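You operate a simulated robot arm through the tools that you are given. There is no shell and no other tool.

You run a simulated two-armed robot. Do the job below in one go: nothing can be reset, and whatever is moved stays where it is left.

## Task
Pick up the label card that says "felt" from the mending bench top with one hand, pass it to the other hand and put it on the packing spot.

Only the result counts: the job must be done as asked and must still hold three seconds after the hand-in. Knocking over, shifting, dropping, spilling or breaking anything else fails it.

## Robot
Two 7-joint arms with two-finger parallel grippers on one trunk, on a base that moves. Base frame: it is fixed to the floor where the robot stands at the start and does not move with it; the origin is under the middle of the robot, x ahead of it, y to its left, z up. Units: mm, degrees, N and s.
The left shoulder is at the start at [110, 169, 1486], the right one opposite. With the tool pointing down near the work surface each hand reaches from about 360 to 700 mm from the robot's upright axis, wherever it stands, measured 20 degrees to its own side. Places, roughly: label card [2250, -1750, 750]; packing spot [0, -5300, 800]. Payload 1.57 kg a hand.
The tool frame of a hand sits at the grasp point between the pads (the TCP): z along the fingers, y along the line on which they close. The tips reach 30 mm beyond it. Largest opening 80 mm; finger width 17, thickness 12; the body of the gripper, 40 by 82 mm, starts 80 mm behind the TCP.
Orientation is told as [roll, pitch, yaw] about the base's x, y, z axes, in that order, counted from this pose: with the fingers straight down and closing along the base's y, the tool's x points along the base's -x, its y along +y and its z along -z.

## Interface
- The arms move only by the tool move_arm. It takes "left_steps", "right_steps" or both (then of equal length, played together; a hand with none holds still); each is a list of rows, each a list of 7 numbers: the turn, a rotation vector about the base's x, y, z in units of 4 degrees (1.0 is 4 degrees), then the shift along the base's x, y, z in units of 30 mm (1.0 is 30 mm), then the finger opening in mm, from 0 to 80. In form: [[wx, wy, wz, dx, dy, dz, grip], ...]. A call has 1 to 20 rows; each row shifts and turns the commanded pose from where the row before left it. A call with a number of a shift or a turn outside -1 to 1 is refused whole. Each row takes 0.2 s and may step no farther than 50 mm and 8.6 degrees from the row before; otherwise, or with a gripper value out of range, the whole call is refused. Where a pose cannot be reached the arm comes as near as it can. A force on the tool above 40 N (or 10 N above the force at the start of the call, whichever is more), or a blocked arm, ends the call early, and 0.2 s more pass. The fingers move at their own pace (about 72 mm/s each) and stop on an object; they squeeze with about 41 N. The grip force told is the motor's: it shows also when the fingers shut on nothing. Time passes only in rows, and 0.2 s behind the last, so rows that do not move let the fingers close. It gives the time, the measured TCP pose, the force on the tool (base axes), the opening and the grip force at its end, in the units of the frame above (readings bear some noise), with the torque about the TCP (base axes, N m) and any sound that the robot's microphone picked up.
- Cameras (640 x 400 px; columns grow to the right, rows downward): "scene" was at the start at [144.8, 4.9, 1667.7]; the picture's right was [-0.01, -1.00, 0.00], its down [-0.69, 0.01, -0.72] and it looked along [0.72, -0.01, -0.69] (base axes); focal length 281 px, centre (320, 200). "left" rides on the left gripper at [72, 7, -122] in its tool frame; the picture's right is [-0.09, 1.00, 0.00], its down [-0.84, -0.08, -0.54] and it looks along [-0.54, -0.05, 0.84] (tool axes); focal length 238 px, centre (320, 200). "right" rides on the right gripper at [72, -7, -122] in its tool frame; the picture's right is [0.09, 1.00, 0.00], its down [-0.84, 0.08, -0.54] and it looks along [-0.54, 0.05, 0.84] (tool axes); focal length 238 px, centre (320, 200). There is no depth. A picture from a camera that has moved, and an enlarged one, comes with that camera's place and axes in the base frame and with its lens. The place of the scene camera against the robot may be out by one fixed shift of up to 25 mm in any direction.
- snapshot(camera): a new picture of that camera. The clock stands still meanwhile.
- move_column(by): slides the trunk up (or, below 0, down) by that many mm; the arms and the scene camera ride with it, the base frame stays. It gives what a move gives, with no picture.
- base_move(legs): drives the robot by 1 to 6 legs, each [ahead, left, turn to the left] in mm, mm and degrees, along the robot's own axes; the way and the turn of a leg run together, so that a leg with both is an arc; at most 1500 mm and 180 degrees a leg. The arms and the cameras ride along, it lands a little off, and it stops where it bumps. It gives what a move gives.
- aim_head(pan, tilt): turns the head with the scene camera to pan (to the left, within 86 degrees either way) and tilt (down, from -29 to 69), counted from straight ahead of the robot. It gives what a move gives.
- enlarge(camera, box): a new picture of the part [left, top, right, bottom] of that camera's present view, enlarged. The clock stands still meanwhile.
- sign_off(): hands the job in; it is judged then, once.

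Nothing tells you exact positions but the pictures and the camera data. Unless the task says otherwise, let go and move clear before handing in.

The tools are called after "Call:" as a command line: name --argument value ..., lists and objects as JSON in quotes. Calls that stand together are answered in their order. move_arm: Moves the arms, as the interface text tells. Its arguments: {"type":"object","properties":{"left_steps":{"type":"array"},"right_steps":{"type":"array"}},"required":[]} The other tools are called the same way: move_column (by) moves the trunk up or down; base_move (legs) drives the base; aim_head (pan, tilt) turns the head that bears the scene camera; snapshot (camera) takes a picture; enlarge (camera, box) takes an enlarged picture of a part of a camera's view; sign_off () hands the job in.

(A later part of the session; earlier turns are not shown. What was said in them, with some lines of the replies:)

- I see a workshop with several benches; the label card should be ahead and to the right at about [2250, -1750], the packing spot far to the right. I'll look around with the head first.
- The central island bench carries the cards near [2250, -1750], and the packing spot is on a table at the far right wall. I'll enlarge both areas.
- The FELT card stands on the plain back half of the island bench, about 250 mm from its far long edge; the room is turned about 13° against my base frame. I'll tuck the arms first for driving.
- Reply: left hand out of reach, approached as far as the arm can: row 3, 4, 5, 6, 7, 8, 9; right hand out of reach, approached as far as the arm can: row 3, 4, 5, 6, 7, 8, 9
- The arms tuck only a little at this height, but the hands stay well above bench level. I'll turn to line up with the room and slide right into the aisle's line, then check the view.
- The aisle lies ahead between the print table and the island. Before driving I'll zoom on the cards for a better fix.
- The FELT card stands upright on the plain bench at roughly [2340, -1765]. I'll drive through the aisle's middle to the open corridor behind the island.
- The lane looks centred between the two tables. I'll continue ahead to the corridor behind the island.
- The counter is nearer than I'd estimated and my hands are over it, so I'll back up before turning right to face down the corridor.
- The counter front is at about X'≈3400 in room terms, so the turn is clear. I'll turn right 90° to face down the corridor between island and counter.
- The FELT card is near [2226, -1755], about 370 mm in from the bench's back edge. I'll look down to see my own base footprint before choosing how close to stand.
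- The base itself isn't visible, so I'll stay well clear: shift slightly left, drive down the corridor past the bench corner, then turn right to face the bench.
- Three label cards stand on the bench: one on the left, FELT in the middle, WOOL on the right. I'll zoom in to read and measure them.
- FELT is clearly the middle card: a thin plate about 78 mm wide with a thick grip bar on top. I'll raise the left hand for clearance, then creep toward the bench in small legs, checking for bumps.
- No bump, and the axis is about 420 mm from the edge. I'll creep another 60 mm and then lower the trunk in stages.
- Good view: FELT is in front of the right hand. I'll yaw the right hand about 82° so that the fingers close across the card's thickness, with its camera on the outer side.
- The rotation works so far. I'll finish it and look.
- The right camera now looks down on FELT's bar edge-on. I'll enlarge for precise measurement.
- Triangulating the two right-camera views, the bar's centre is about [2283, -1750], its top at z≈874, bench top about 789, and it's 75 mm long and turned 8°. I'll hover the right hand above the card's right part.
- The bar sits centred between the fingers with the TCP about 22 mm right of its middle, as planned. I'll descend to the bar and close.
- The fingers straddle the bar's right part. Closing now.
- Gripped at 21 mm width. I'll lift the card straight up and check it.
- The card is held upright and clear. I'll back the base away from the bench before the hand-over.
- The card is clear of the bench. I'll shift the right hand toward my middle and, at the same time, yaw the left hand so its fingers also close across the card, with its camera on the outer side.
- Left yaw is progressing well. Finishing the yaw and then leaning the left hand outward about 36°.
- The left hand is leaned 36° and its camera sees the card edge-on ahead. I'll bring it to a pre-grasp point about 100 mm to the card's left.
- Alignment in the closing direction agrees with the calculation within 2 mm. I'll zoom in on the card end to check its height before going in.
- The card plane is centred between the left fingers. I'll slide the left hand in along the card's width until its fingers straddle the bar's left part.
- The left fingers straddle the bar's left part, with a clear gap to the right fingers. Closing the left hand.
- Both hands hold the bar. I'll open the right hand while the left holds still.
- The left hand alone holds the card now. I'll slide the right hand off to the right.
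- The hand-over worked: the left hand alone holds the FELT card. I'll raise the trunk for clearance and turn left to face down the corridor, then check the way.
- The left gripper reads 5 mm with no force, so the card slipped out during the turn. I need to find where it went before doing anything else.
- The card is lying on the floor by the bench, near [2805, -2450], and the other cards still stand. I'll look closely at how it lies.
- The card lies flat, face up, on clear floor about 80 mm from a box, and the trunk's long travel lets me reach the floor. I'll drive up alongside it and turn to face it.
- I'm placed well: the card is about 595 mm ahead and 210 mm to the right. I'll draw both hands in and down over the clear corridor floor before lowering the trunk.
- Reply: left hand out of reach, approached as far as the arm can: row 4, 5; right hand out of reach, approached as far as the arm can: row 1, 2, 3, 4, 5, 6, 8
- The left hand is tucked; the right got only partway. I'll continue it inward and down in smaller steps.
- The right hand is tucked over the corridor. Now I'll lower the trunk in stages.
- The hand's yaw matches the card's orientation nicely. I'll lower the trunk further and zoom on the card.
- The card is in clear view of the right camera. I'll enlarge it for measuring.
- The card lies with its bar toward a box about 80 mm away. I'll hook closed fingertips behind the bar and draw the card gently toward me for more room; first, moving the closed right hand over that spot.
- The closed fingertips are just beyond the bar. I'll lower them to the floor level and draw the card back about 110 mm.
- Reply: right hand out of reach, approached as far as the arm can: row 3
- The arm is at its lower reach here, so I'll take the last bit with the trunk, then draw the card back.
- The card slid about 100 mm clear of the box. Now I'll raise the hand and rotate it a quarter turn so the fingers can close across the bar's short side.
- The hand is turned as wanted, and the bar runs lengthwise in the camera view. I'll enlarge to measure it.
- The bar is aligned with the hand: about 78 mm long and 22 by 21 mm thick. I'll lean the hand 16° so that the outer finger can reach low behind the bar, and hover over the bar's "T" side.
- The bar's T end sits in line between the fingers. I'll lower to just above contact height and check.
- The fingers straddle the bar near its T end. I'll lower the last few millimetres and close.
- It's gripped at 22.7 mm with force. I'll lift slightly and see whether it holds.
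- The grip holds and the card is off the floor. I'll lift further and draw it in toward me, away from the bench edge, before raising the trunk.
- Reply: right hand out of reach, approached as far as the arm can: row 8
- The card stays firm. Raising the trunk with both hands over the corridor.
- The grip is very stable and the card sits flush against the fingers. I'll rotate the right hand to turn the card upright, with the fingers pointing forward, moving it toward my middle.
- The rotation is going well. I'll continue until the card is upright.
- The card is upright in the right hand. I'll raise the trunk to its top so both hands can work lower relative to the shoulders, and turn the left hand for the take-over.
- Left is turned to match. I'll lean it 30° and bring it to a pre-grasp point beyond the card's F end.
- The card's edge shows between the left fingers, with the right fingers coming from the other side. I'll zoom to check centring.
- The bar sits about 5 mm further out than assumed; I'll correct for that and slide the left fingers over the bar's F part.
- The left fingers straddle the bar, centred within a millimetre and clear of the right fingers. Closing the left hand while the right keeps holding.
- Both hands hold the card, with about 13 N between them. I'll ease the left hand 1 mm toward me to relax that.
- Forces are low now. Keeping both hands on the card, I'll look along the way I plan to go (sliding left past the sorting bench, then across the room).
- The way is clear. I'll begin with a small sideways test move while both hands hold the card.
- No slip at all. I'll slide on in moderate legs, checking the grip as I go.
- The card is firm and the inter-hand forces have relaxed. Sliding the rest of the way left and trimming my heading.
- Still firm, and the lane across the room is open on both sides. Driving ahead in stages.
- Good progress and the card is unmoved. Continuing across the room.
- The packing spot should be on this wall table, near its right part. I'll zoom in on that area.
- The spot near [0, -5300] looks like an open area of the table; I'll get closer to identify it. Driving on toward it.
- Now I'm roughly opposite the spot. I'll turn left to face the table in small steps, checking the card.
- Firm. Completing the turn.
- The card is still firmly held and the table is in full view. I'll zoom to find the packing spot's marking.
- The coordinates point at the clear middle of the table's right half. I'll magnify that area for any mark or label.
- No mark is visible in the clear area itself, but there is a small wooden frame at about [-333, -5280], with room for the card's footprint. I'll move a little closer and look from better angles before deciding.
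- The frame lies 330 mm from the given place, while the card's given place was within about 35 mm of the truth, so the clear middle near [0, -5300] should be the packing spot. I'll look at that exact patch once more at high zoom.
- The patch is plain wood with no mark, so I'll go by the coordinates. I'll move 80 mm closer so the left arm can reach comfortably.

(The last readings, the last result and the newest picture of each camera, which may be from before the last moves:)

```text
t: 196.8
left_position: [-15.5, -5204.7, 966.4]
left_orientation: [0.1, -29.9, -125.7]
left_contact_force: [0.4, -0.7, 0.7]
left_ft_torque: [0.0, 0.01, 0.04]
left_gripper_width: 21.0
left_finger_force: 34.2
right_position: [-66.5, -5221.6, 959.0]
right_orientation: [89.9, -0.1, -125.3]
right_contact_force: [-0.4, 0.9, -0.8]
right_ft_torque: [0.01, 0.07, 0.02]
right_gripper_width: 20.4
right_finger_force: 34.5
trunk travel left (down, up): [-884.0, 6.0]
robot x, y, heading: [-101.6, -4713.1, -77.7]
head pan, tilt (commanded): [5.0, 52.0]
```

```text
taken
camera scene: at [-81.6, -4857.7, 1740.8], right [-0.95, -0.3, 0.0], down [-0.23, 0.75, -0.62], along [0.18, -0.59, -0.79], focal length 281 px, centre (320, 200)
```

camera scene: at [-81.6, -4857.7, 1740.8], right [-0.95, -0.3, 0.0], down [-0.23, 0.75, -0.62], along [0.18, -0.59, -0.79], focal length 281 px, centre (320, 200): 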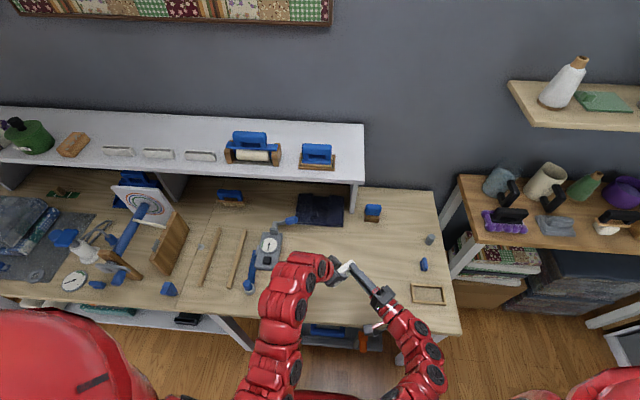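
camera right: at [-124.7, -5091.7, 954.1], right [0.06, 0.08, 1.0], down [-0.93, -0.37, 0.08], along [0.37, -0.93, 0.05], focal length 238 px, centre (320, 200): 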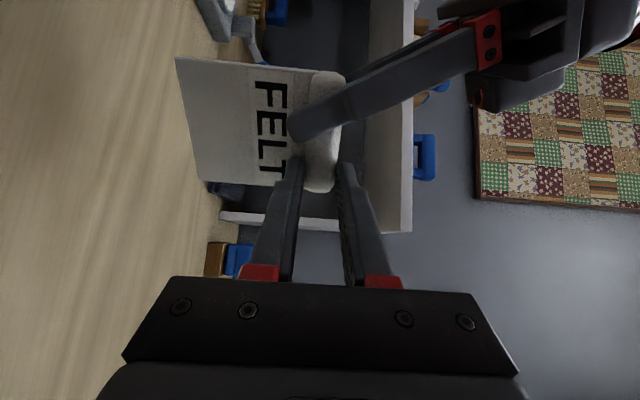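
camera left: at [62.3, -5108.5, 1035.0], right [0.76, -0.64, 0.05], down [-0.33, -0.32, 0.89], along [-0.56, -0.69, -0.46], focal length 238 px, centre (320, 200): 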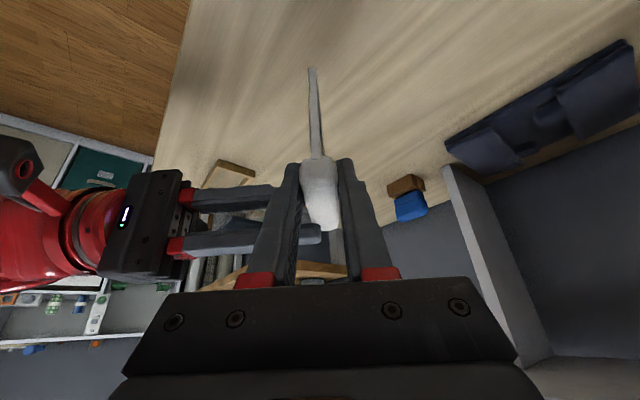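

The card is over the table. Now I'll let go with the right hand (fingers open up and down), keeping the left still.

Call:
move_arm --right_steps '[[0, 0, 0, 0, 0, 0, 30], [0, 0, 0, 0, 0, 0, 45], [0, 0, 0, 0, 0, 0, 45]]' --left_steps '[[0, 0, 0, 0, 0, 0, 0], [0, 0, 0, 0, 0, 0, 0], [0, 0, 0, 0, 0, 0, 0]]'

Call:
snapshot --camera "right"

Call:
enlarge --camera "left" --box '[230, 50, 430, 270]'

```text
t: 197.7
left_position: [-15.5, -5205.6, 965.2]
left_orientation: [0.1, -29.8, -125.8]
left_contact_force: [-0.1, -0.6, -0.7]
left_ft_torque: [0.06, -0.06, -0.02]
left_gripper_width: 20.9
left_finger_force: 33.9
right_position: [-65.9, -5221.7, 960.2]
right_orientation: [89.8, -0.1, -125.2]
right_contact_force: [0.3, 0.0, 0.0]
right_ft_torque: [0.02, -0.01, -0.02]
right_gripper_width: 45.2
right_finger_force: 0.0
trunk travel left (down, up): [-884.0, 6.0]
robot x, y, heading: [-104.8, -4719.4, -77.7]
head pan, tilt (commanded): [5.0, 52.0]
```

```text
taken
camera right: at [-124.7, -5092.5, 953.7], right [0.06, 0.07, 1.0], down [-0.93, -0.37, 0.08], along [0.37, -0.93, 0.05], focal length 238 px, centre (320, 200)
```

right: 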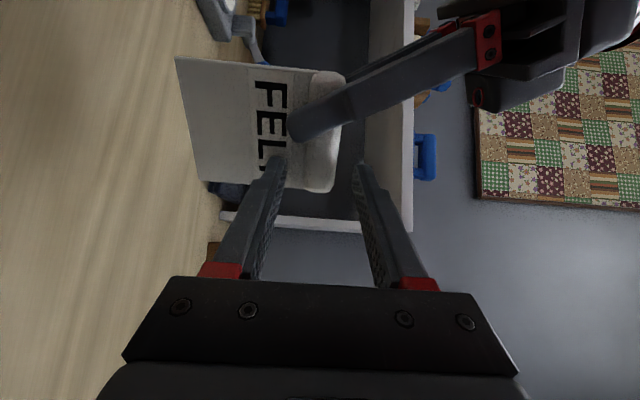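

```text
1.82 times, centred on (330, 160) of left
camera zoom: at [62.3, -5109.3, 1034.5], right [0.76, -0.65, 0.05], down [-0.33, -0.32, 0.89], along [-0.56, -0.69, -0.46], focal length 433 px, centre (302, 273)
```

zoom: 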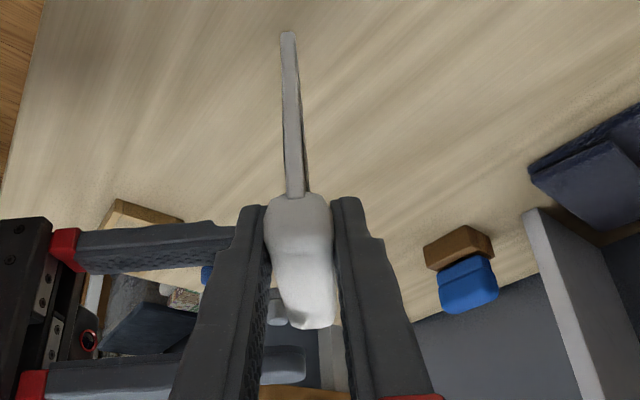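

The left hand holds the card alone. I'll draw the right hand straight back out and off to the right.

Call:
move_arm --right_steps '[[0, 0, 0, -0.816, 0.578, 0, 45], [0, 0, 0, -0.816, 0.578, 0, 45], [0, 0, 0, -0.816, 0.578, 0, 45], [0, 0, 0, -0.816, 0.578, 0, 45], [0, 0, 0, -0.816, 0.578, 0, 45]]' --left_steps '[[0, 0, 0, 0, 0, 0, 0], [0, 0, 0, 0, 0, 0, 0], [0, 0, 0, 0, 0, 0, 0], [0, 0, 0, 0, 0, 0, 0], [0, 0, 0, 0, 0, 0, 0]]'

Call:
snapshot --camera "right"

Call:
snapshot --camera "scene"

```text
t: 198.8
left_position: [-15.3, -5204.4, 965.5]
left_orientation: [0.0, -29.9, -125.7]
left_contact_force: [0.2, 0.5, -0.4]
left_ft_torque: [0.0, -0.02, -0.02]
left_gripper_width: 20.7
left_finger_force: 33.7
right_position: [-190.1, -5136.3, 960.0]
right_orientation: [89.9, 0.0, -125.3]
right_contact_force: [-0.8, -0.8, 0.0]
right_ft_torque: [-0.01, 0.0, -0.01]
right_gripper_width: 45.0
right_finger_force: 0.0
trunk travel left (down, up): [-884.0, 6.0]
robot x, y, heading: [-103.2, -4715.4, -77.8]
head pan, tilt (commanded): [5.0, 52.0]
```

```text
taken
camera right: at [-247.1, -5006.8, 953.8], right [0.06, 0.07, 1.0], down [-0.93, -0.37, 0.08], along [0.37, -0.93, 0.05], focal length 238 px, centre (320, 200)
```

right: 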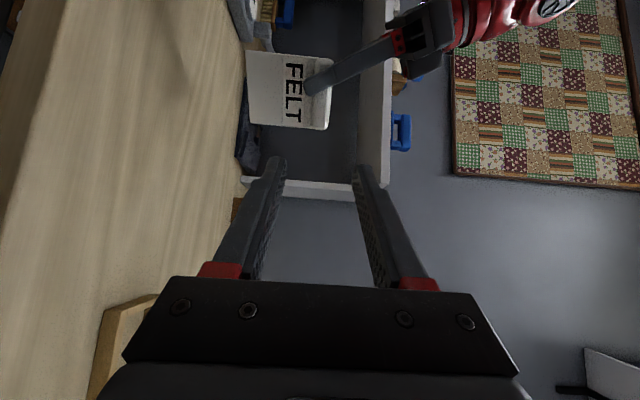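

```text
taken
camera scene: at [-82.3, -4858.2, 1740.8], right [-0.95, -0.3, 0.0], down [-0.23, 0.75, -0.62], along [0.18, -0.59, -0.79], focal length 281 px, centre (320, 200)
```

scene: 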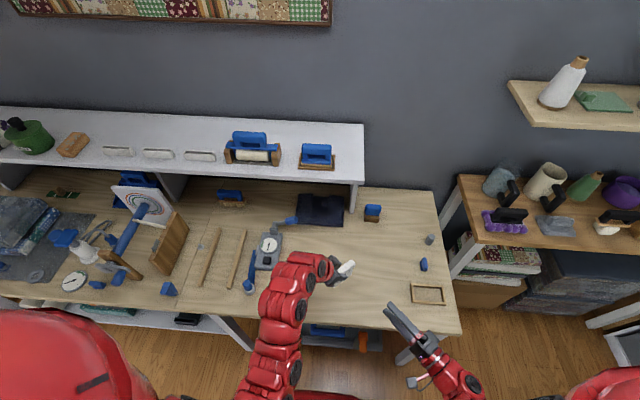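

The right hand is clear and its camera gives a good side view of the card. I'll move the card over [0, -5303] and lower it partway.

Call:
move_arm --left_steps '[[0, 0, 0, 0.33, -0.88, 0, 0], [0, 0, 0, 0.33, -0.88, 0, 0], [0, 0, 0, 0.33, -0.88, 0, 0], [0, 0, 0, 0, 0, -0.6, 0], [0, 0, 0, 0, 0, -0.6, 0], [0, 0, 0, 0, 0, -0.6, 0]]'

Call:
snapshot --camera "right"

Call:
snapshot --camera "left"

Call:
snapshot --camera "scene"

```text
t: 200.2
left_position: [16.1, -5286.0, 912.9]
left_orientation: [0.1, -29.9, -125.6]
left_contact_force: [-0.8, 0.1, -0.5]
left_ft_torque: [-0.01, -0.01, 0.03]
left_gripper_width: 20.9
left_finger_force: 34.5
right_position: [-188.5, -5136.2, 960.5]
right_orientation: [89.8, -0.1, -125.4]
right_contact_force: [0.4, 0.6, -0.5]
right_ft_torque: [0.0, -0.02, 0.02]
right_gripper_width: 45.1
right_finger_force: 0.1
trunk travel left (down, up): [-884.0, 6.0]
robot x, y, heading: [-102.4, -4713.2, -77.9]
head pan, tilt (commanded): [5.0, 52.0]
```

```text
taken
camera right: at [-246.1, -5007.2, 953.7], right [0.06, 0.07, 1.0], down [-0.93, -0.37, 0.08], along [0.37, -0.93, 0.05], focal length 238 px, centre (320, 200)
```

right: 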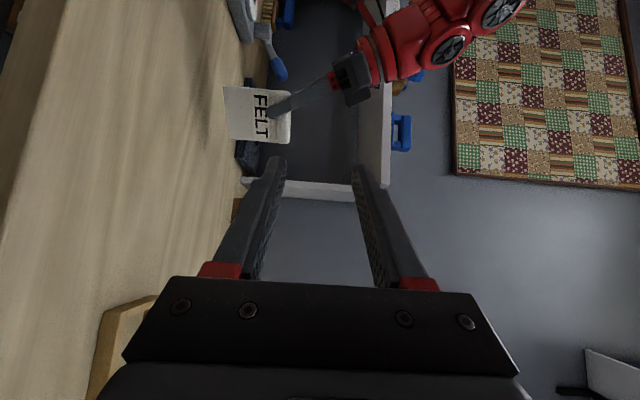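

```text
taken
camera left: at [92.5, -5189.3, 979.8], right [0.76, -0.64, 0.05], down [-0.33, -0.32, 0.89], along [-0.56, -0.69, -0.46], focal length 238 px, centre (320, 200)
```

left: 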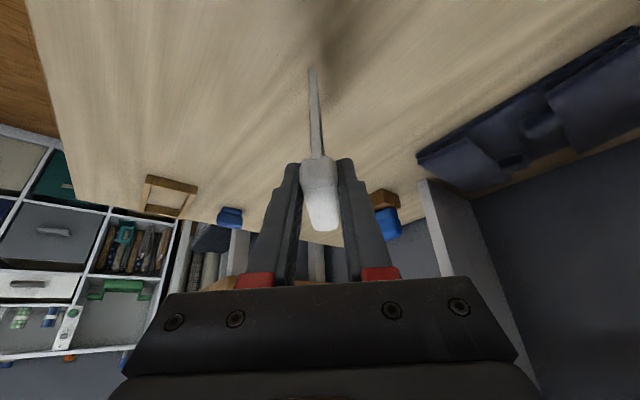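

```text
taken
camera scene: at [-81.2, -4859.2, 1740.7], right [-0.95, -0.3, 0.0], down [-0.23, 0.75, -0.62], along [0.18, -0.59, -0.79], focal length 281 px, centre (320, 200)
```

scene: 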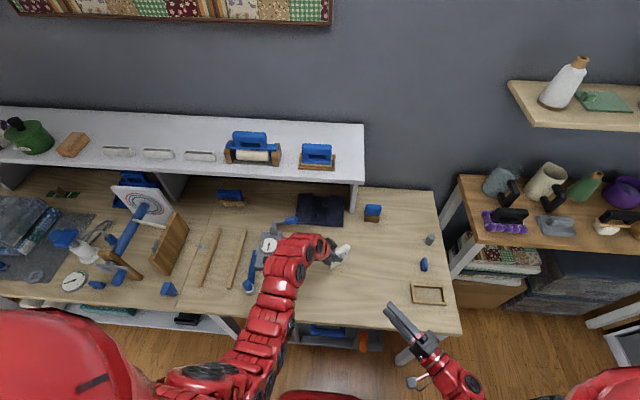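

The card's centre is now over about [2, -5305]. I'll lower carefully in small steps, watching the force and the side view.

Call:
move_arm --left_steps '[[0, 0, 0, 0, 0, -0.2, 0], [0, 0, 0, 0, 0, -0.2, 0], [0, 0, 0, 0, 0, -0.15, 0]]'

Call:
enlarge --camera "right" --box '[180, 50, 320, 170]'

Call:
enlarge --camera "left" --box '[240, 30, 400, 240]'

```text
t: 201.1
left_position: [15.0, -5284.9, 894.3]
left_orientation: [0.0, -29.9, -125.6]
left_contact_force: [-0.3, -0.1, -0.3]
left_ft_torque: [0.02, 0.0, -0.01]
left_gripper_width: 21.0
left_finger_force: 34.5
right_position: [-189.0, -5135.5, 960.5]
right_orientation: [90.0, -0.1, -125.5]
right_contact_force: [-0.1, 0.4, 0.3]
right_ft_torque: [0.03, 0.0, -0.02]
right_gripper_width: 45.1
right_finger_force: 0.2
trunk travel left (down, up): [-884.0, 6.0]
robot x, y, heading: [-102.7, -4714.3, -77.8]
head pan, tilt (commanded): [5.0, 52.0]
```

```text
3.33 times, centred on (250, 110) of right
camera zoom: at [-246.2, -5006.9, 953.8], right [0.06, 0.07, 1.0], down [-0.93, -0.37, 0.08], along [0.37, -0.93, 0.05], focal length 794 px, centre (553, 500)
```

zoom: 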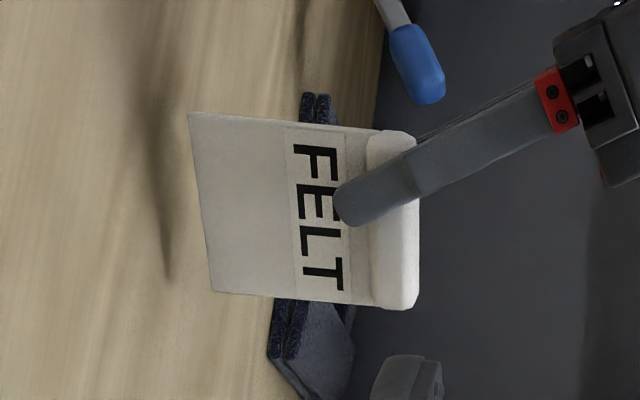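

```text
1.90 times, centred on (320, 135) of left
camera zoom: at [92.4, -5188.6, 963.4], right [0.76, -0.65, 0.05], down [-0.33, -0.32, 0.89], along [-0.56, -0.69, -0.46], focal length 454 px, centre (320, 324)
```

zoom: 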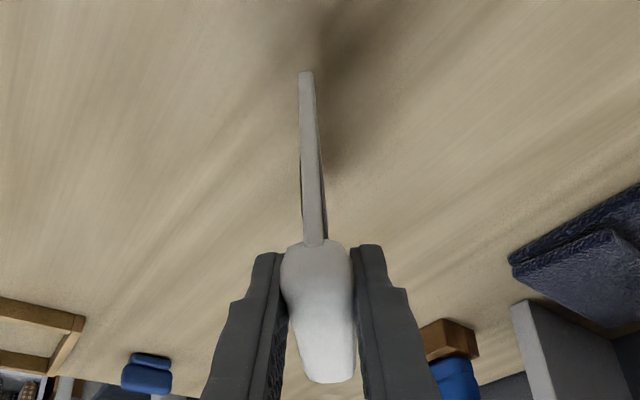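

The bottom edge is level, and the shadow suggests about 20 mm to go. Lowering further.

Call:
move_arm --left_steps '[[0, 0, 0, 0, 0, -0.15, 0], [0, 0, 0, 0, 0, -0.15, 0], [0, 0, 0, 0, 0, -0.1, 0]]'

Call:
enlarge --camera "right" --box '[180, 50, 320, 170]'

```text
t: 201.8
left_position: [15.0, -5285.0, 881.5]
left_orientation: [0.3, -29.9, -125.7]
left_contact_force: [0.6, -0.3, 0.3]
left_ft_torque: [0.04, -0.05, 0.01]
left_gripper_width: 20.8
left_finger_force: 34.0
right_position: [-188.6, -5135.6, 960.3]
right_orientation: [89.8, -0.1, -125.4]
right_contact_force: [0.4, 0.0, 0.8]
right_ft_torque: [-0.01, -0.02, 0.0]
right_gripper_width: 45.2
right_finger_force: 0.0
trunk travel left (down, up): [-884.0, 6.0]
robot x, y, heading: [-104.1, -4712.6, -77.9]
head pan, tilt (commanded): [5.0, 52.0]
```

```text
3.33 times, centred on (250, 110) of right
camera zoom: at [-246.2, -5007.0, 953.7], right [0.06, 0.07, 1.0], down [-0.93, -0.37, 0.08], along [0.37, -0.93, 0.05], focal length 794 px, centre (553, 500)
```

zoom: 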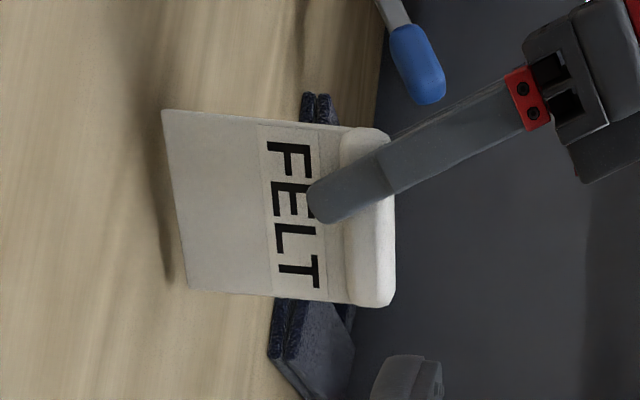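

About 8–9 mm to go. Lowering 5 mm, then in fine steps with a force check.

Call:
move_arm --left_steps '[[0, 0, 0, 0, 0, -0.1, 0], [0, 0, 0, 0, 0, -0.07, 0]]'

Call:
enlarge --camera "right" --box '[180, 50, 320, 170]'

```text
t: 202.4
left_position: [15.3, -5284.4, 877.9]
left_orientation: [0.1, -30.0, -125.7]
left_contact_force: [0.2, -1.0, -0.1]
left_ft_torque: [0.01, -0.01, -0.02]
left_gripper_width: 21.0
left_finger_force: 34.4
right_position: [-188.1, -5136.4, 960.3]
right_orientation: [89.8, -0.1, -125.4]
right_contact_force: [0.1, -0.3, -0.5]
right_ft_torque: [0.01, 0.04, -0.02]
right_gripper_width: 44.9
right_finger_force: 0.0
trunk travel left (down, up): [-884.0, 6.0]
robot x, y, heading: [-102.0, -4713.4, -77.7]
head pan, tilt (commanded): [5.0, 52.0]
```

```text
3.33 times, centred on (250, 110) of right
camera zoom: at [-246.2, -5006.9, 953.7], right [0.06, 0.07, 1.0], down [-0.93, -0.37, 0.08], along [0.37, -0.93, 0.05], focal length 794 px, centre (553, 500)
```

zoom: 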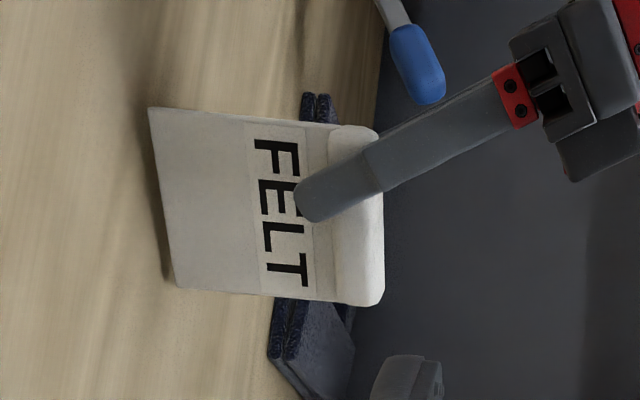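

Nearly there. Fine steps now.

Call:
move_arm --left_steps '[[0, 0, 0, 0, 0, -0.04, 0], [0, 0, 0, 0, 0, -0.03, 0], [0, 0, 0, 0, 0, 0, 0]]'

Call:
enlarge --camera "right" --box '[180, 50, 320, 170]'

```text
t: 203.2
left_position: [15.2, -5285.1, 875.9]
left_orientation: [0.0, -29.9, -125.7]
left_contact_force: [0.8, 0.6, 0.2]
left_ft_torque: [0.03, -0.03, -0.01]
left_gripper_width: 20.7
left_finger_force: 34.1
right_position: [-188.7, -5135.8, 959.9]
right_orientation: [89.9, -0.1, -125.4]
right_contact_force: [-1.0, 0.6, 0.3]
right_ft_torque: [0.03, 0.02, 0.0]
right_gripper_width: 45.2
right_finger_force: 0.0
trunk travel left (down, up): [-884.0, 6.0]
robot x, y, heading: [-104.1, -4714.3, -77.8]
head pan, tilt (commanded): [5.0, 52.0]
```

```text
3.33 times, centred on (250, 110) of right
camera zoom: at [-246.3, -5006.9, 953.8], right [0.06, 0.07, 1.0], down [-0.93, -0.37, 0.08], along [0.37, -0.93, 0.05], focal length 794 px, centre (553, 500)
```

zoom: 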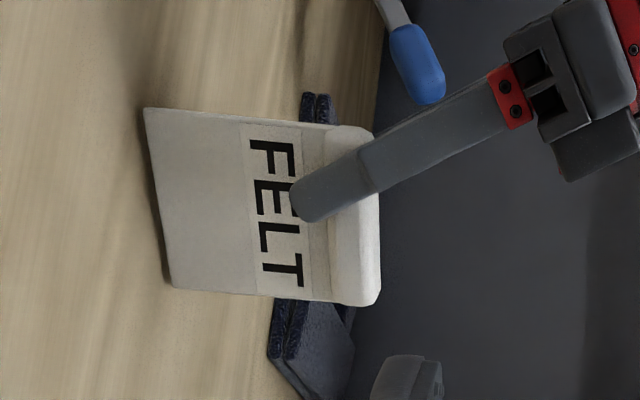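

No contact force yet; a couple of millimetres remain. Continuing in 1 mm steps.

Call:
move_arm --left_steps '[[0, 0, 0, 0, 0, -0.035, 0], [0, 0, 0, 0, 0, 0, 0]]'

Call:
move_arm --left_steps '[[0, 0, 0, 0, 0, -0.035, 0], [0, 0, 0, 0, 0, 0, 0]]'

Call:
enlarge --camera "right" --box '[180, 50, 320, 170]'

```text
t: 203.8
left_position: [15.1, -5284.7, 873.8]
left_orientation: [0.1, -29.9, -125.7]
left_contact_force: [0.5, -0.7, -0.9]
left_ft_torque: [0.01, -0.01, -0.01]
left_gripper_width: 20.7
left_finger_force: 34.3
right_position: [-189.2, -5136.0, 961.0]
right_orientation: [89.8, -0.1, -125.3]
right_contact_force: [0.2, -0.2, 0.0]
right_ft_torque: [0.02, 0.02, -0.02]
right_gripper_width: 44.8
right_finger_force: 0.0
trunk travel left (down, up): [-884.0, 6.0]
robot x, y, heading: [-103.1, -4714.2, -77.8]
head pan, tilt (commanded): [5.0, 52.0]
```

```text
t: 204.4
left_position: [14.8, -5283.7, 873.3]
left_orientation: [0.1, -29.9, -125.8]
left_contact_force: [1.0, 0.0, -0.2]
left_ft_torque: [0.04, -0.03, 0.0]
left_gripper_width: 20.8
left_finger_force: 34.0
right_position: [-188.6, -5135.2, 960.1]
right_orientation: [89.8, -0.2, -125.5]
right_contact_force: [0.1, -0.8, -0.1]
right_ft_torque: [0.02, 0.01, -0.01]
right_gripper_width: 44.8
right_finger_force: 0.1
trunk travel left (down, up): [-884.0, 6.0]
robot x, y, heading: [-100.7, -4713.6, -77.8]
head pan, tilt (commanded): [5.0, 52.0]
```

```text
3.33 times, centred on (250, 110) of right
camera zoom: at [-246.3, -5006.9, 953.8], right [0.06, 0.07, 1.0], down [-0.93, -0.37, 0.08], along [0.37, -0.93, 0.05], focal length 794 px, centre (553, 500)
```

zoom: 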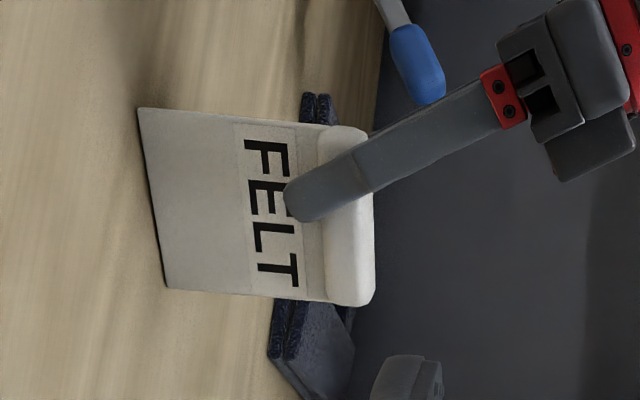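

The shadow has shrunk to a thin line. Continuing with sub-millimetre steps until the table pushes back.

Call:
move_arm --left_steps '[[0, 0, 0, 0, 0, -0.025, 0], [0, 0, 0, 0, 0, 0, 0]]'

Call:
move_arm --left_steps '[[0, 0, 0, 0, 0, -0.025, 0], [0, 0, 0, 0, 0, 0, 0]]'

Call:
enlarge --camera "right" --box '[180, 50, 320, 170]'

```text
t: 205.1
left_position: [15.0, -5284.2, 871.7]
left_orientation: [0.1, -29.9, -125.7]
left_contact_force: [0.0, -0.2, -0.4]
left_ft_torque: [0.0, 0.01, 0.01]
left_gripper_width: 20.6
left_finger_force: 34.7
right_position: [-188.1, -5135.4, 959.3]
right_orientation: [89.9, 0.0, -125.4]
right_contact_force: [0.2, -0.1, -0.6]
right_ft_torque: [-0.01, -0.02, -0.03]
right_gripper_width: 45.2
right_finger_force: 0.0
trunk travel left (down, up): [-884.0, 6.0]
robot x, y, heading: [-101.1, -4720.2, -77.8]
head pan, tilt (commanded): [5.0, 52.0]
```

```text
t: 205.7
left_position: [14.9, -5285.0, 871.0]
left_orientation: [0.1, -29.9, -125.7]
left_contact_force: [0.3, 0.2, 2.3]
left_ft_torque: [0.01, -0.03, 0.0]
left_gripper_width: 21.2
left_finger_force: 34.3
right_position: [-190.0, -5135.5, 961.1]
right_orientation: [89.9, -0.2, -125.3]
right_contact_force: [-0.5, -0.7, -0.1]
right_ft_torque: [0.01, 0.0, -0.02]
right_gripper_width: 45.1
right_finger_force: 0.0
trunk travel left (down, up): [-884.0, 6.0]
robot x, y, heading: [-100.9, -4715.9, -77.8]
head pan, tilt (commanded): [5.0, 52.0]
```

```text
3.33 times, centred on (250, 110) of right
camera zoom: at [-246.3, -5006.8, 953.8], right [0.06, 0.07, 1.0], down [-0.93, -0.37, 0.08], along [0.37, -0.93, 0.05], focal length 794 px, centre (553, 500)
```

zoom: 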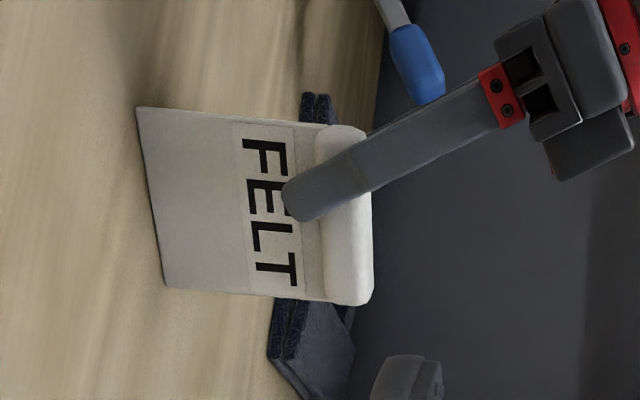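

Contact: the table pushes back with about 2 N, and the plate is vertical within half a degree by the camera geometry. One tiny press more, then I'll open slowly.

Call:
move_arm --left_steps '[[0, 0, 0, 0, 0, -0.015, 0], [0, 0, 0, 0, 0, 0, 0]]'

Call:
enlarge --camera "left" --box '[240, 30, 400, 240]'

```text
t: 206.2
left_position: [16.0, -5284.6, 872.1]
left_orientation: [0.1, -29.8, -125.7]
left_contact_force: [-0.6, -1.0, 3.3]
left_ft_torque: [0.01, 0.0, -0.02]
left_gripper_width: 20.6
left_finger_force: 33.8
right_position: [-189.3, -5135.7, 960.5]
right_orientation: [89.9, -0.1, -125.4]
right_contact_force: [-0.8, 0.1, 0.4]
right_ft_torque: [0.01, 0.02, 0.02]
right_gripper_width: 45.0
right_finger_force: 0.1
trunk travel left (down, up): [-884.0, 6.0]
robot x, y, heading: [-103.5, -4716.9, -77.7]
head pan, tilt (commanded): [5.0, 52.0]
```

```text
1.90 times, centred on (320, 135) of left
camera zoom: at [92.4, -5188.2, 941.5], right [0.76, -0.64, 0.05], down [-0.33, -0.32, 0.89], along [-0.56, -0.69, -0.46], focal length 454 px, centre (320, 324)
```

zoom: 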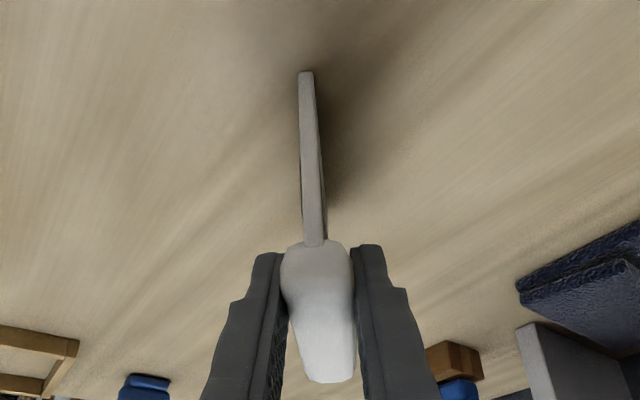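

The card stands squarely with a light load. Opening the left hand slowly.

Call:
move_arm --left_steps '[[0, 0, 0, 0, 0, 0, 23], [0, 0, 0, 0, 0, 0, 26], [0, 0, 0, 0, 0, 0, 32], [0, 0, 0, 0, 0, 0, 45], [0, 0, 0, 0, 0, 0, 65], [0, 0, 0, 0, 0, 0, 80], [0, 0, 0, 0, 0, 0, 80]]'

Call:
enlarge --camera "right" --box '[180, 50, 320, 170]'

Call:
enlarge --camera "left" --box '[220, 30, 420, 240]'

```text
t: 207.8
left_position: [15.4, -5284.6, 872.6]
left_orientation: [0.2, -29.9, -125.6]
left_contact_force: [0.1, 0.8, 0.2]
left_ft_torque: [0.02, 0.0, 0.07]
left_gripper_width: 80.0
left_finger_force: 0.1
right_position: [-188.2, -5135.4, 960.5]
right_orientation: [89.9, -0.1, -125.4]
right_contact_force: [0.0, 0.1, 0.1]
right_ft_torque: [0.03, -0.02, 0.0]
right_gripper_width: 44.9
right_finger_force: 0.0
trunk travel left (down, up): [-884.0, 6.0]
robot x, y, heading: [-102.5, -4714.2, -78.0]
head pan, tilt (commanded): [5.0, 52.0]
```

```text
3.33 times, centred on (250, 110) of right
camera zoom: at [-246.3, -5006.9, 953.8], right [0.06, 0.07, 1.0], down [-0.93, -0.37, 0.08], along [0.37, -0.93, 0.05], focal length 794 px, centre (553, 500)
```

zoom: 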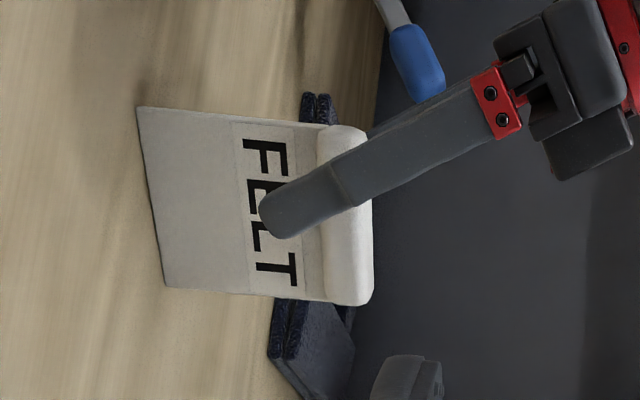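

```text
1.90 times, centred on (320, 135) of left
camera zoom: at [92.5, -5188.3, 941.1], right [0.76, -0.65, 0.05], down [-0.33, -0.32, 0.89], along [-0.56, -0.69, -0.46], focal length 454 px, centre (320, 324)
```

zoom: 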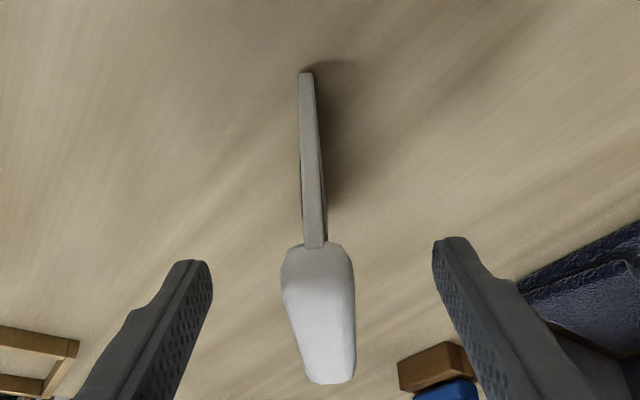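

The card stands freely on the table. I'll back the left hand out along its finger direction, then check again.

Call:
move_arm --left_steps '[[0, 0, 0, 0.15, 0.2, 0.43, 80], [0, 0, 0, 0.243, 0.339, 0.72, 80], [0, 0, 0, 0.243, 0.339, 0.72, 80], [0, 0, 0, 0.243, 0.339, 0.72, 80], [0, 0, 0, 0.243, 0.339, 0.72, 80], [0, 0, 0, 0.243, 0.339, 0.72, 80]]'

Call:
enlarge --camera "right" --box '[180, 50, 320, 170]'

Call:
snapshot --camera "scene"

```text
t: 209.2
left_position: [56.7, -5227.8, 993.5]
left_orientation: [0.1, -29.9, -125.7]
left_contact_force: [-0.2, -0.6, 0.7]
left_ft_torque: [0.04, 0.01, -0.02]
left_gripper_width: 80.0
left_finger_force: 0.0
right_position: [-188.5, -5136.9, 959.9]
right_orientation: [89.9, -0.1, -125.5]
right_contact_force: [0.2, 0.5, -0.1]
right_ft_torque: [0.0, -0.01, 0.0]
right_gripper_width: 44.8
right_finger_force: 0.1
trunk travel left (down, up): [-884.0, 6.0]
robot x, y, heading: [-102.5, -4710.0, -77.8]
head pan, tilt (commanded): [5.0, 52.0]
```

```text
3.33 times, centred on (250, 110) of right
camera zoom: at [-246.2, -5006.6, 953.9], right [0.06, 0.08, 1.0], down [-0.93, -0.37, 0.08], along [0.37, -0.93, 0.05], focal length 794 px, centre (553, 500)
```

zoom: 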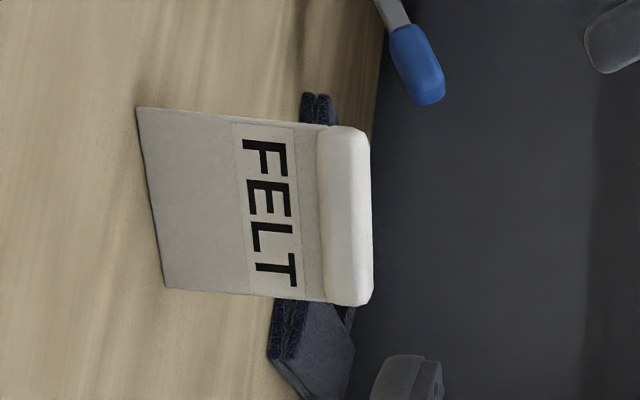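

```text
taken
camera scene: at [-81.3, -4858.1, 1740.8], right [-0.95, -0.3, 0.0], down [-0.23, 0.75, -0.62], along [0.18, -0.59, -0.79], focal length 281 px, centre (320, 200)
```

scene: 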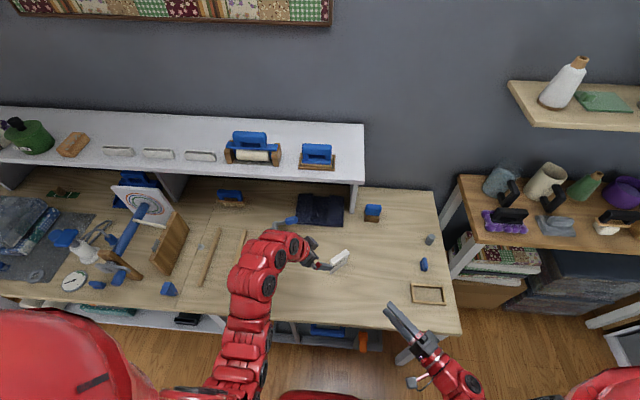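

The card stands upright on its own. I'll move both hands further clear and look at the whole table once more, unobstructed.

Call:
move_arm --left_steps '[[0, 0, 0, 0.1, 0.6, 0.6, 80], [0, 0, 0, 0.1, 0.6, 0.6, 80], [0, 0, 0, 0.1, 0.6, 0.6, 80], [0, 0, 0, 0.1, 0.6, 0.3, 80], [0, 0, 0, 0.1, 0.6, 0, 80]]' --right_steps '[[0, 0, 0, -0.5, 0.5, 0.3, 45], [0, 0, 0, -0.5, 0.5, 0.3, 45], [0, 0, 0, -0.5, 0.5, 0.3, 45], [0, 0, 0, -0.5, 0.5, 0, 45], [0, 0, 0, -0.5, 0.5, 0, 45]]'

Call:
base_move --legs '[[-350, 0, 0]]'

Call:
aim_head --pan 0 --tilt 35

Call:
snapshot --camera "scene"

Call:
enlarge --camera "scene" --box '[190, 140, 430, 290]'

```text
t: 210.4
left_position: [67.0, -5165.5, 1055.9]
left_orientation: [2.0, -30.4, -127.0]
left_contact_force: [-1.1, 0.8, 0.1]
left_ft_torque: [-0.02, -0.03, -0.03]
left_gripper_width: 80.1
left_finger_force: 0.0
left hand out of reach, approached as far as the arm can: row 4, 5
right_position: [-264.4, -5058.6, 986.6]
right_orientation: [89.9, -0.1, -125.3]
right_contact_force: [-0.1, -0.8, -0.9]
right_ft_torque: [0.02, 0.04, -0.02]
right_gripper_width: 44.9
right_finger_force: 0.0
trunk travel left (down, up): [-884.0, 6.0]
robot x, y, heading: [-100.3, -4712.5, -77.9]
head pan, tilt (commanded): [5.0, 52.0]
```

```text
t: 212.7
left_position: [-6.3, -4819.2, 1054.8]
left_orientation: [1.9, -30.6, -127.0]
left_contact_force: [0.1, 0.7, 0.3]
left_ft_torque: [-0.02, 0.0, 0.01]
left_gripper_width: 79.7
left_finger_force: 0.0
right_position: [-340.3, -4714.1, 988.3]
right_orientation: [89.8, -0.1, -125.2]
right_contact_force: [0.6, -0.8, -0.4]
right_ft_torque: [-0.01, -0.01, -0.01]
right_gripper_width: 44.7
right_finger_force: 0.0
trunk travel left (down, up): [-884.0, 6.0]
robot x, y, heading: [-179.6, -4367.1, -77.4]
head pan, tilt (commanded): [5.0, 52.0]
```

```text
t: 213.5
left_position: [-7.4, -4818.4, 1056.2]
left_orientation: [2.0, -30.7, -127.0]
left_contact_force: [-0.4, 0.0, 0.0]
left_ft_torque: [0.02, 0.01, 0.0]
left_gripper_width: 80.0
left_finger_force: 0.0
right_position: [-339.6, -4712.9, 987.0]
right_orientation: [89.9, -0.1, -125.3]
right_contact_force: [-0.2, -0.1, -0.5]
right_ft_torque: [0.01, -0.01, -0.04]
right_gripper_width: 44.9
right_finger_force: 0.2
trunk travel left (down, up): [-884.0, 6.0]
robot x, y, heading: [-180.9, -4365.3, -77.6]
head pan, tilt (commanded): [0.0, 35.0]
```

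```text
taken
camera scene: at [-160.4, -4525.9, 1765.1], right [-0.98, -0.22, 0.0], down [-0.12, 0.56, -0.82], along [0.18, -0.8, -0.57], focal length 281 px, centre (320, 200)
```

scene: 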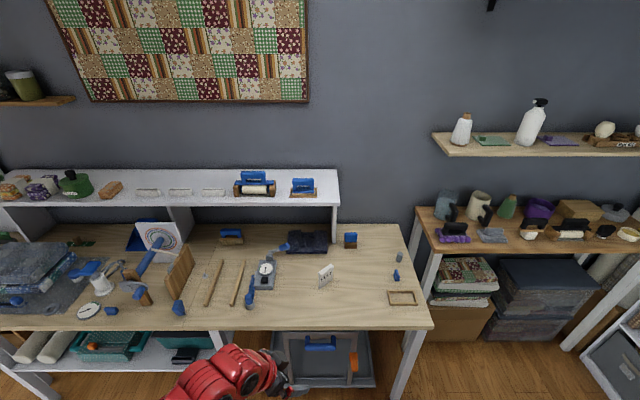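

```text
2.67 times, centred on (310, 215) of scene
camera zoom: at [-160.4, -4525.9, 1765.1], right [-0.98, -0.22, 0.0], down [-0.12, 0.56, -0.82], along [0.18, -0.8, -0.57], focal length 749 px, centre (347, 160)
```

zoom: 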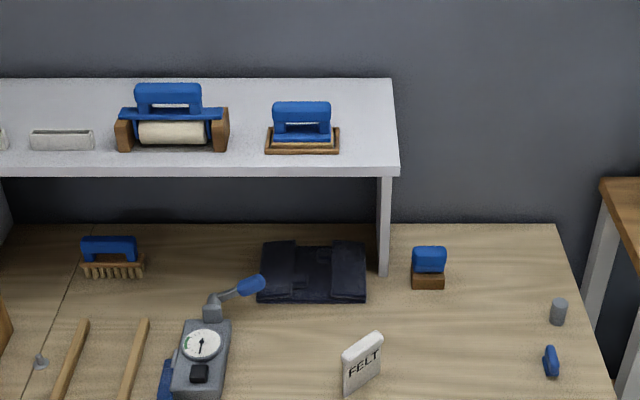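

The card stands in place. I'll check the table's front edge and the area around for any "packing" mark I could have missed.

Call:
enlarge --camera "scene" --box '[270, 240, 450, 352]'

Call:
enlarge --camera "scene" --box '[0, 230, 240, 380]'

Call:
aim_head --pan 0 --tilt 20

Call:
snapshot --camera "scene"

```text
3.56 times, centred on (360, 296) of scene
camera zoom: at [-160.4, -4525.9, 1765.1], right [-0.98, -0.22, 0.0], down [-0.12, 0.56, -0.82], along [0.18, -0.8, -0.57], focal length 998 px, centre (178, -141)
```

zoom: 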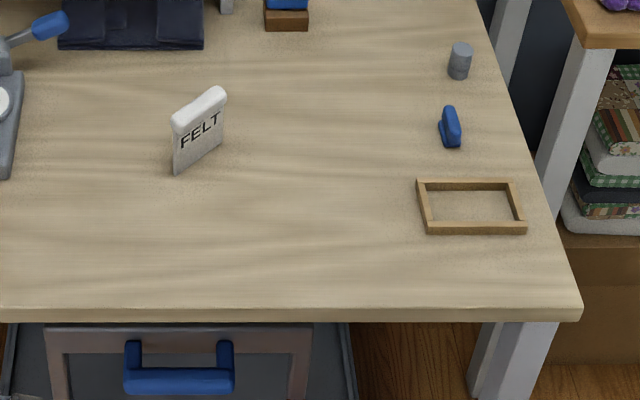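

```text
2.67 times, centred on (120, 305) of scene
camera zoom: at [-160.4, -4525.9, 1765.1], right [-0.98, -0.22, 0.0], down [-0.12, 0.56, -0.82], along [0.18, -0.8, -0.57], focal length 749 px, centre (853, -80)
```

zoom: 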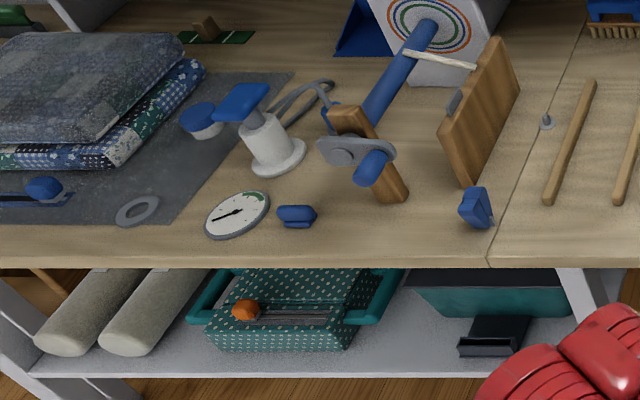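

```text
t: 214.3
left_position: [-6.0, -4819.4, 1057.4]
left_orientation: [1.9, -30.7, -127.0]
left_contact_force: [0.5, -1.2, 0.6]
left_ft_torque: [0.0, -0.02, -0.02]
left_gripper_width: 80.2
left_finger_force: 0.1
right_position: [-340.6, -4713.0, 986.2]
right_orientation: [89.9, -0.1, -125.2]
right_contact_force: [0.7, -0.9, -0.7]
right_ft_torque: [0.03, -0.02, 0.04]
right_gripper_width: 45.0
right_finger_force: 0.0
trunk travel left (down, up): [-884.0, 6.0]
robot x, y, heading: [-179.6, -4365.9, -77.4]
head pan, tilt (commanded): [0.0, 20.0]
```

```text
taken
camera scene: at [-159.2, -4531.2, 1788.9], right [-0.98, -0.21, 0.0], down [-0.07, 0.33, -0.94], along [0.2, -0.92, -0.34], focal length 281 px, centre (320, 200)
```

scene: 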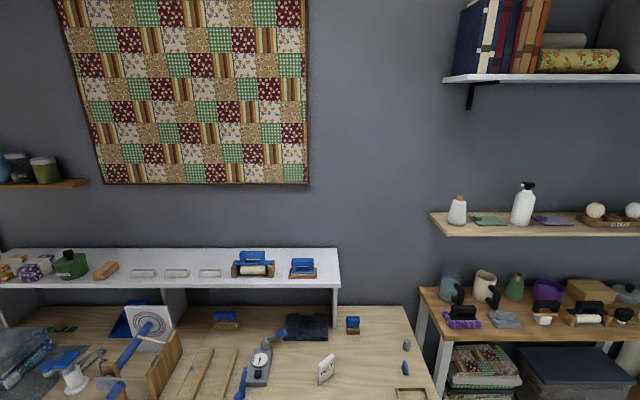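

The FELT card is standing upright on the table, centred at about [0, -5303]. Both hands are open and well back. I could find no marking at the packing spot, so I'm relying on the coordinates given; from what I could see, nothing else on this table was disturbed. Handing in.

Call:
sign_off

```text
The job is handed in.
```

The FELT card is standing upright on the far wall table, centred at about [0, -5303]. Both hands have let go and are clear, and I have handed the job in.

- **Where the spot is:** I found no marking or label for the packing spot, only plain wood there. I went by the coordinates you gave. The one candidate marking was a small wooden frame about 330 mm away at roughly [-330, -5283]. I ruled it out because your rough place for the card was off by only about 35 mm.
- **The card was dropped once:** After the first hand-over from right to left, it slipped out of the left hand while I was turning in the corridor, and it fell to the floor. I drew it clear of a box with the right fingertips, picked it up with the right hand and passed it to the left again. Both hands held it for the drive, and the left hand set it down.
- **Nothing else disturbed, as far as I could see:** I saw no contact with other items. The WOOL and LINEN cards were still standing when I last saw them.
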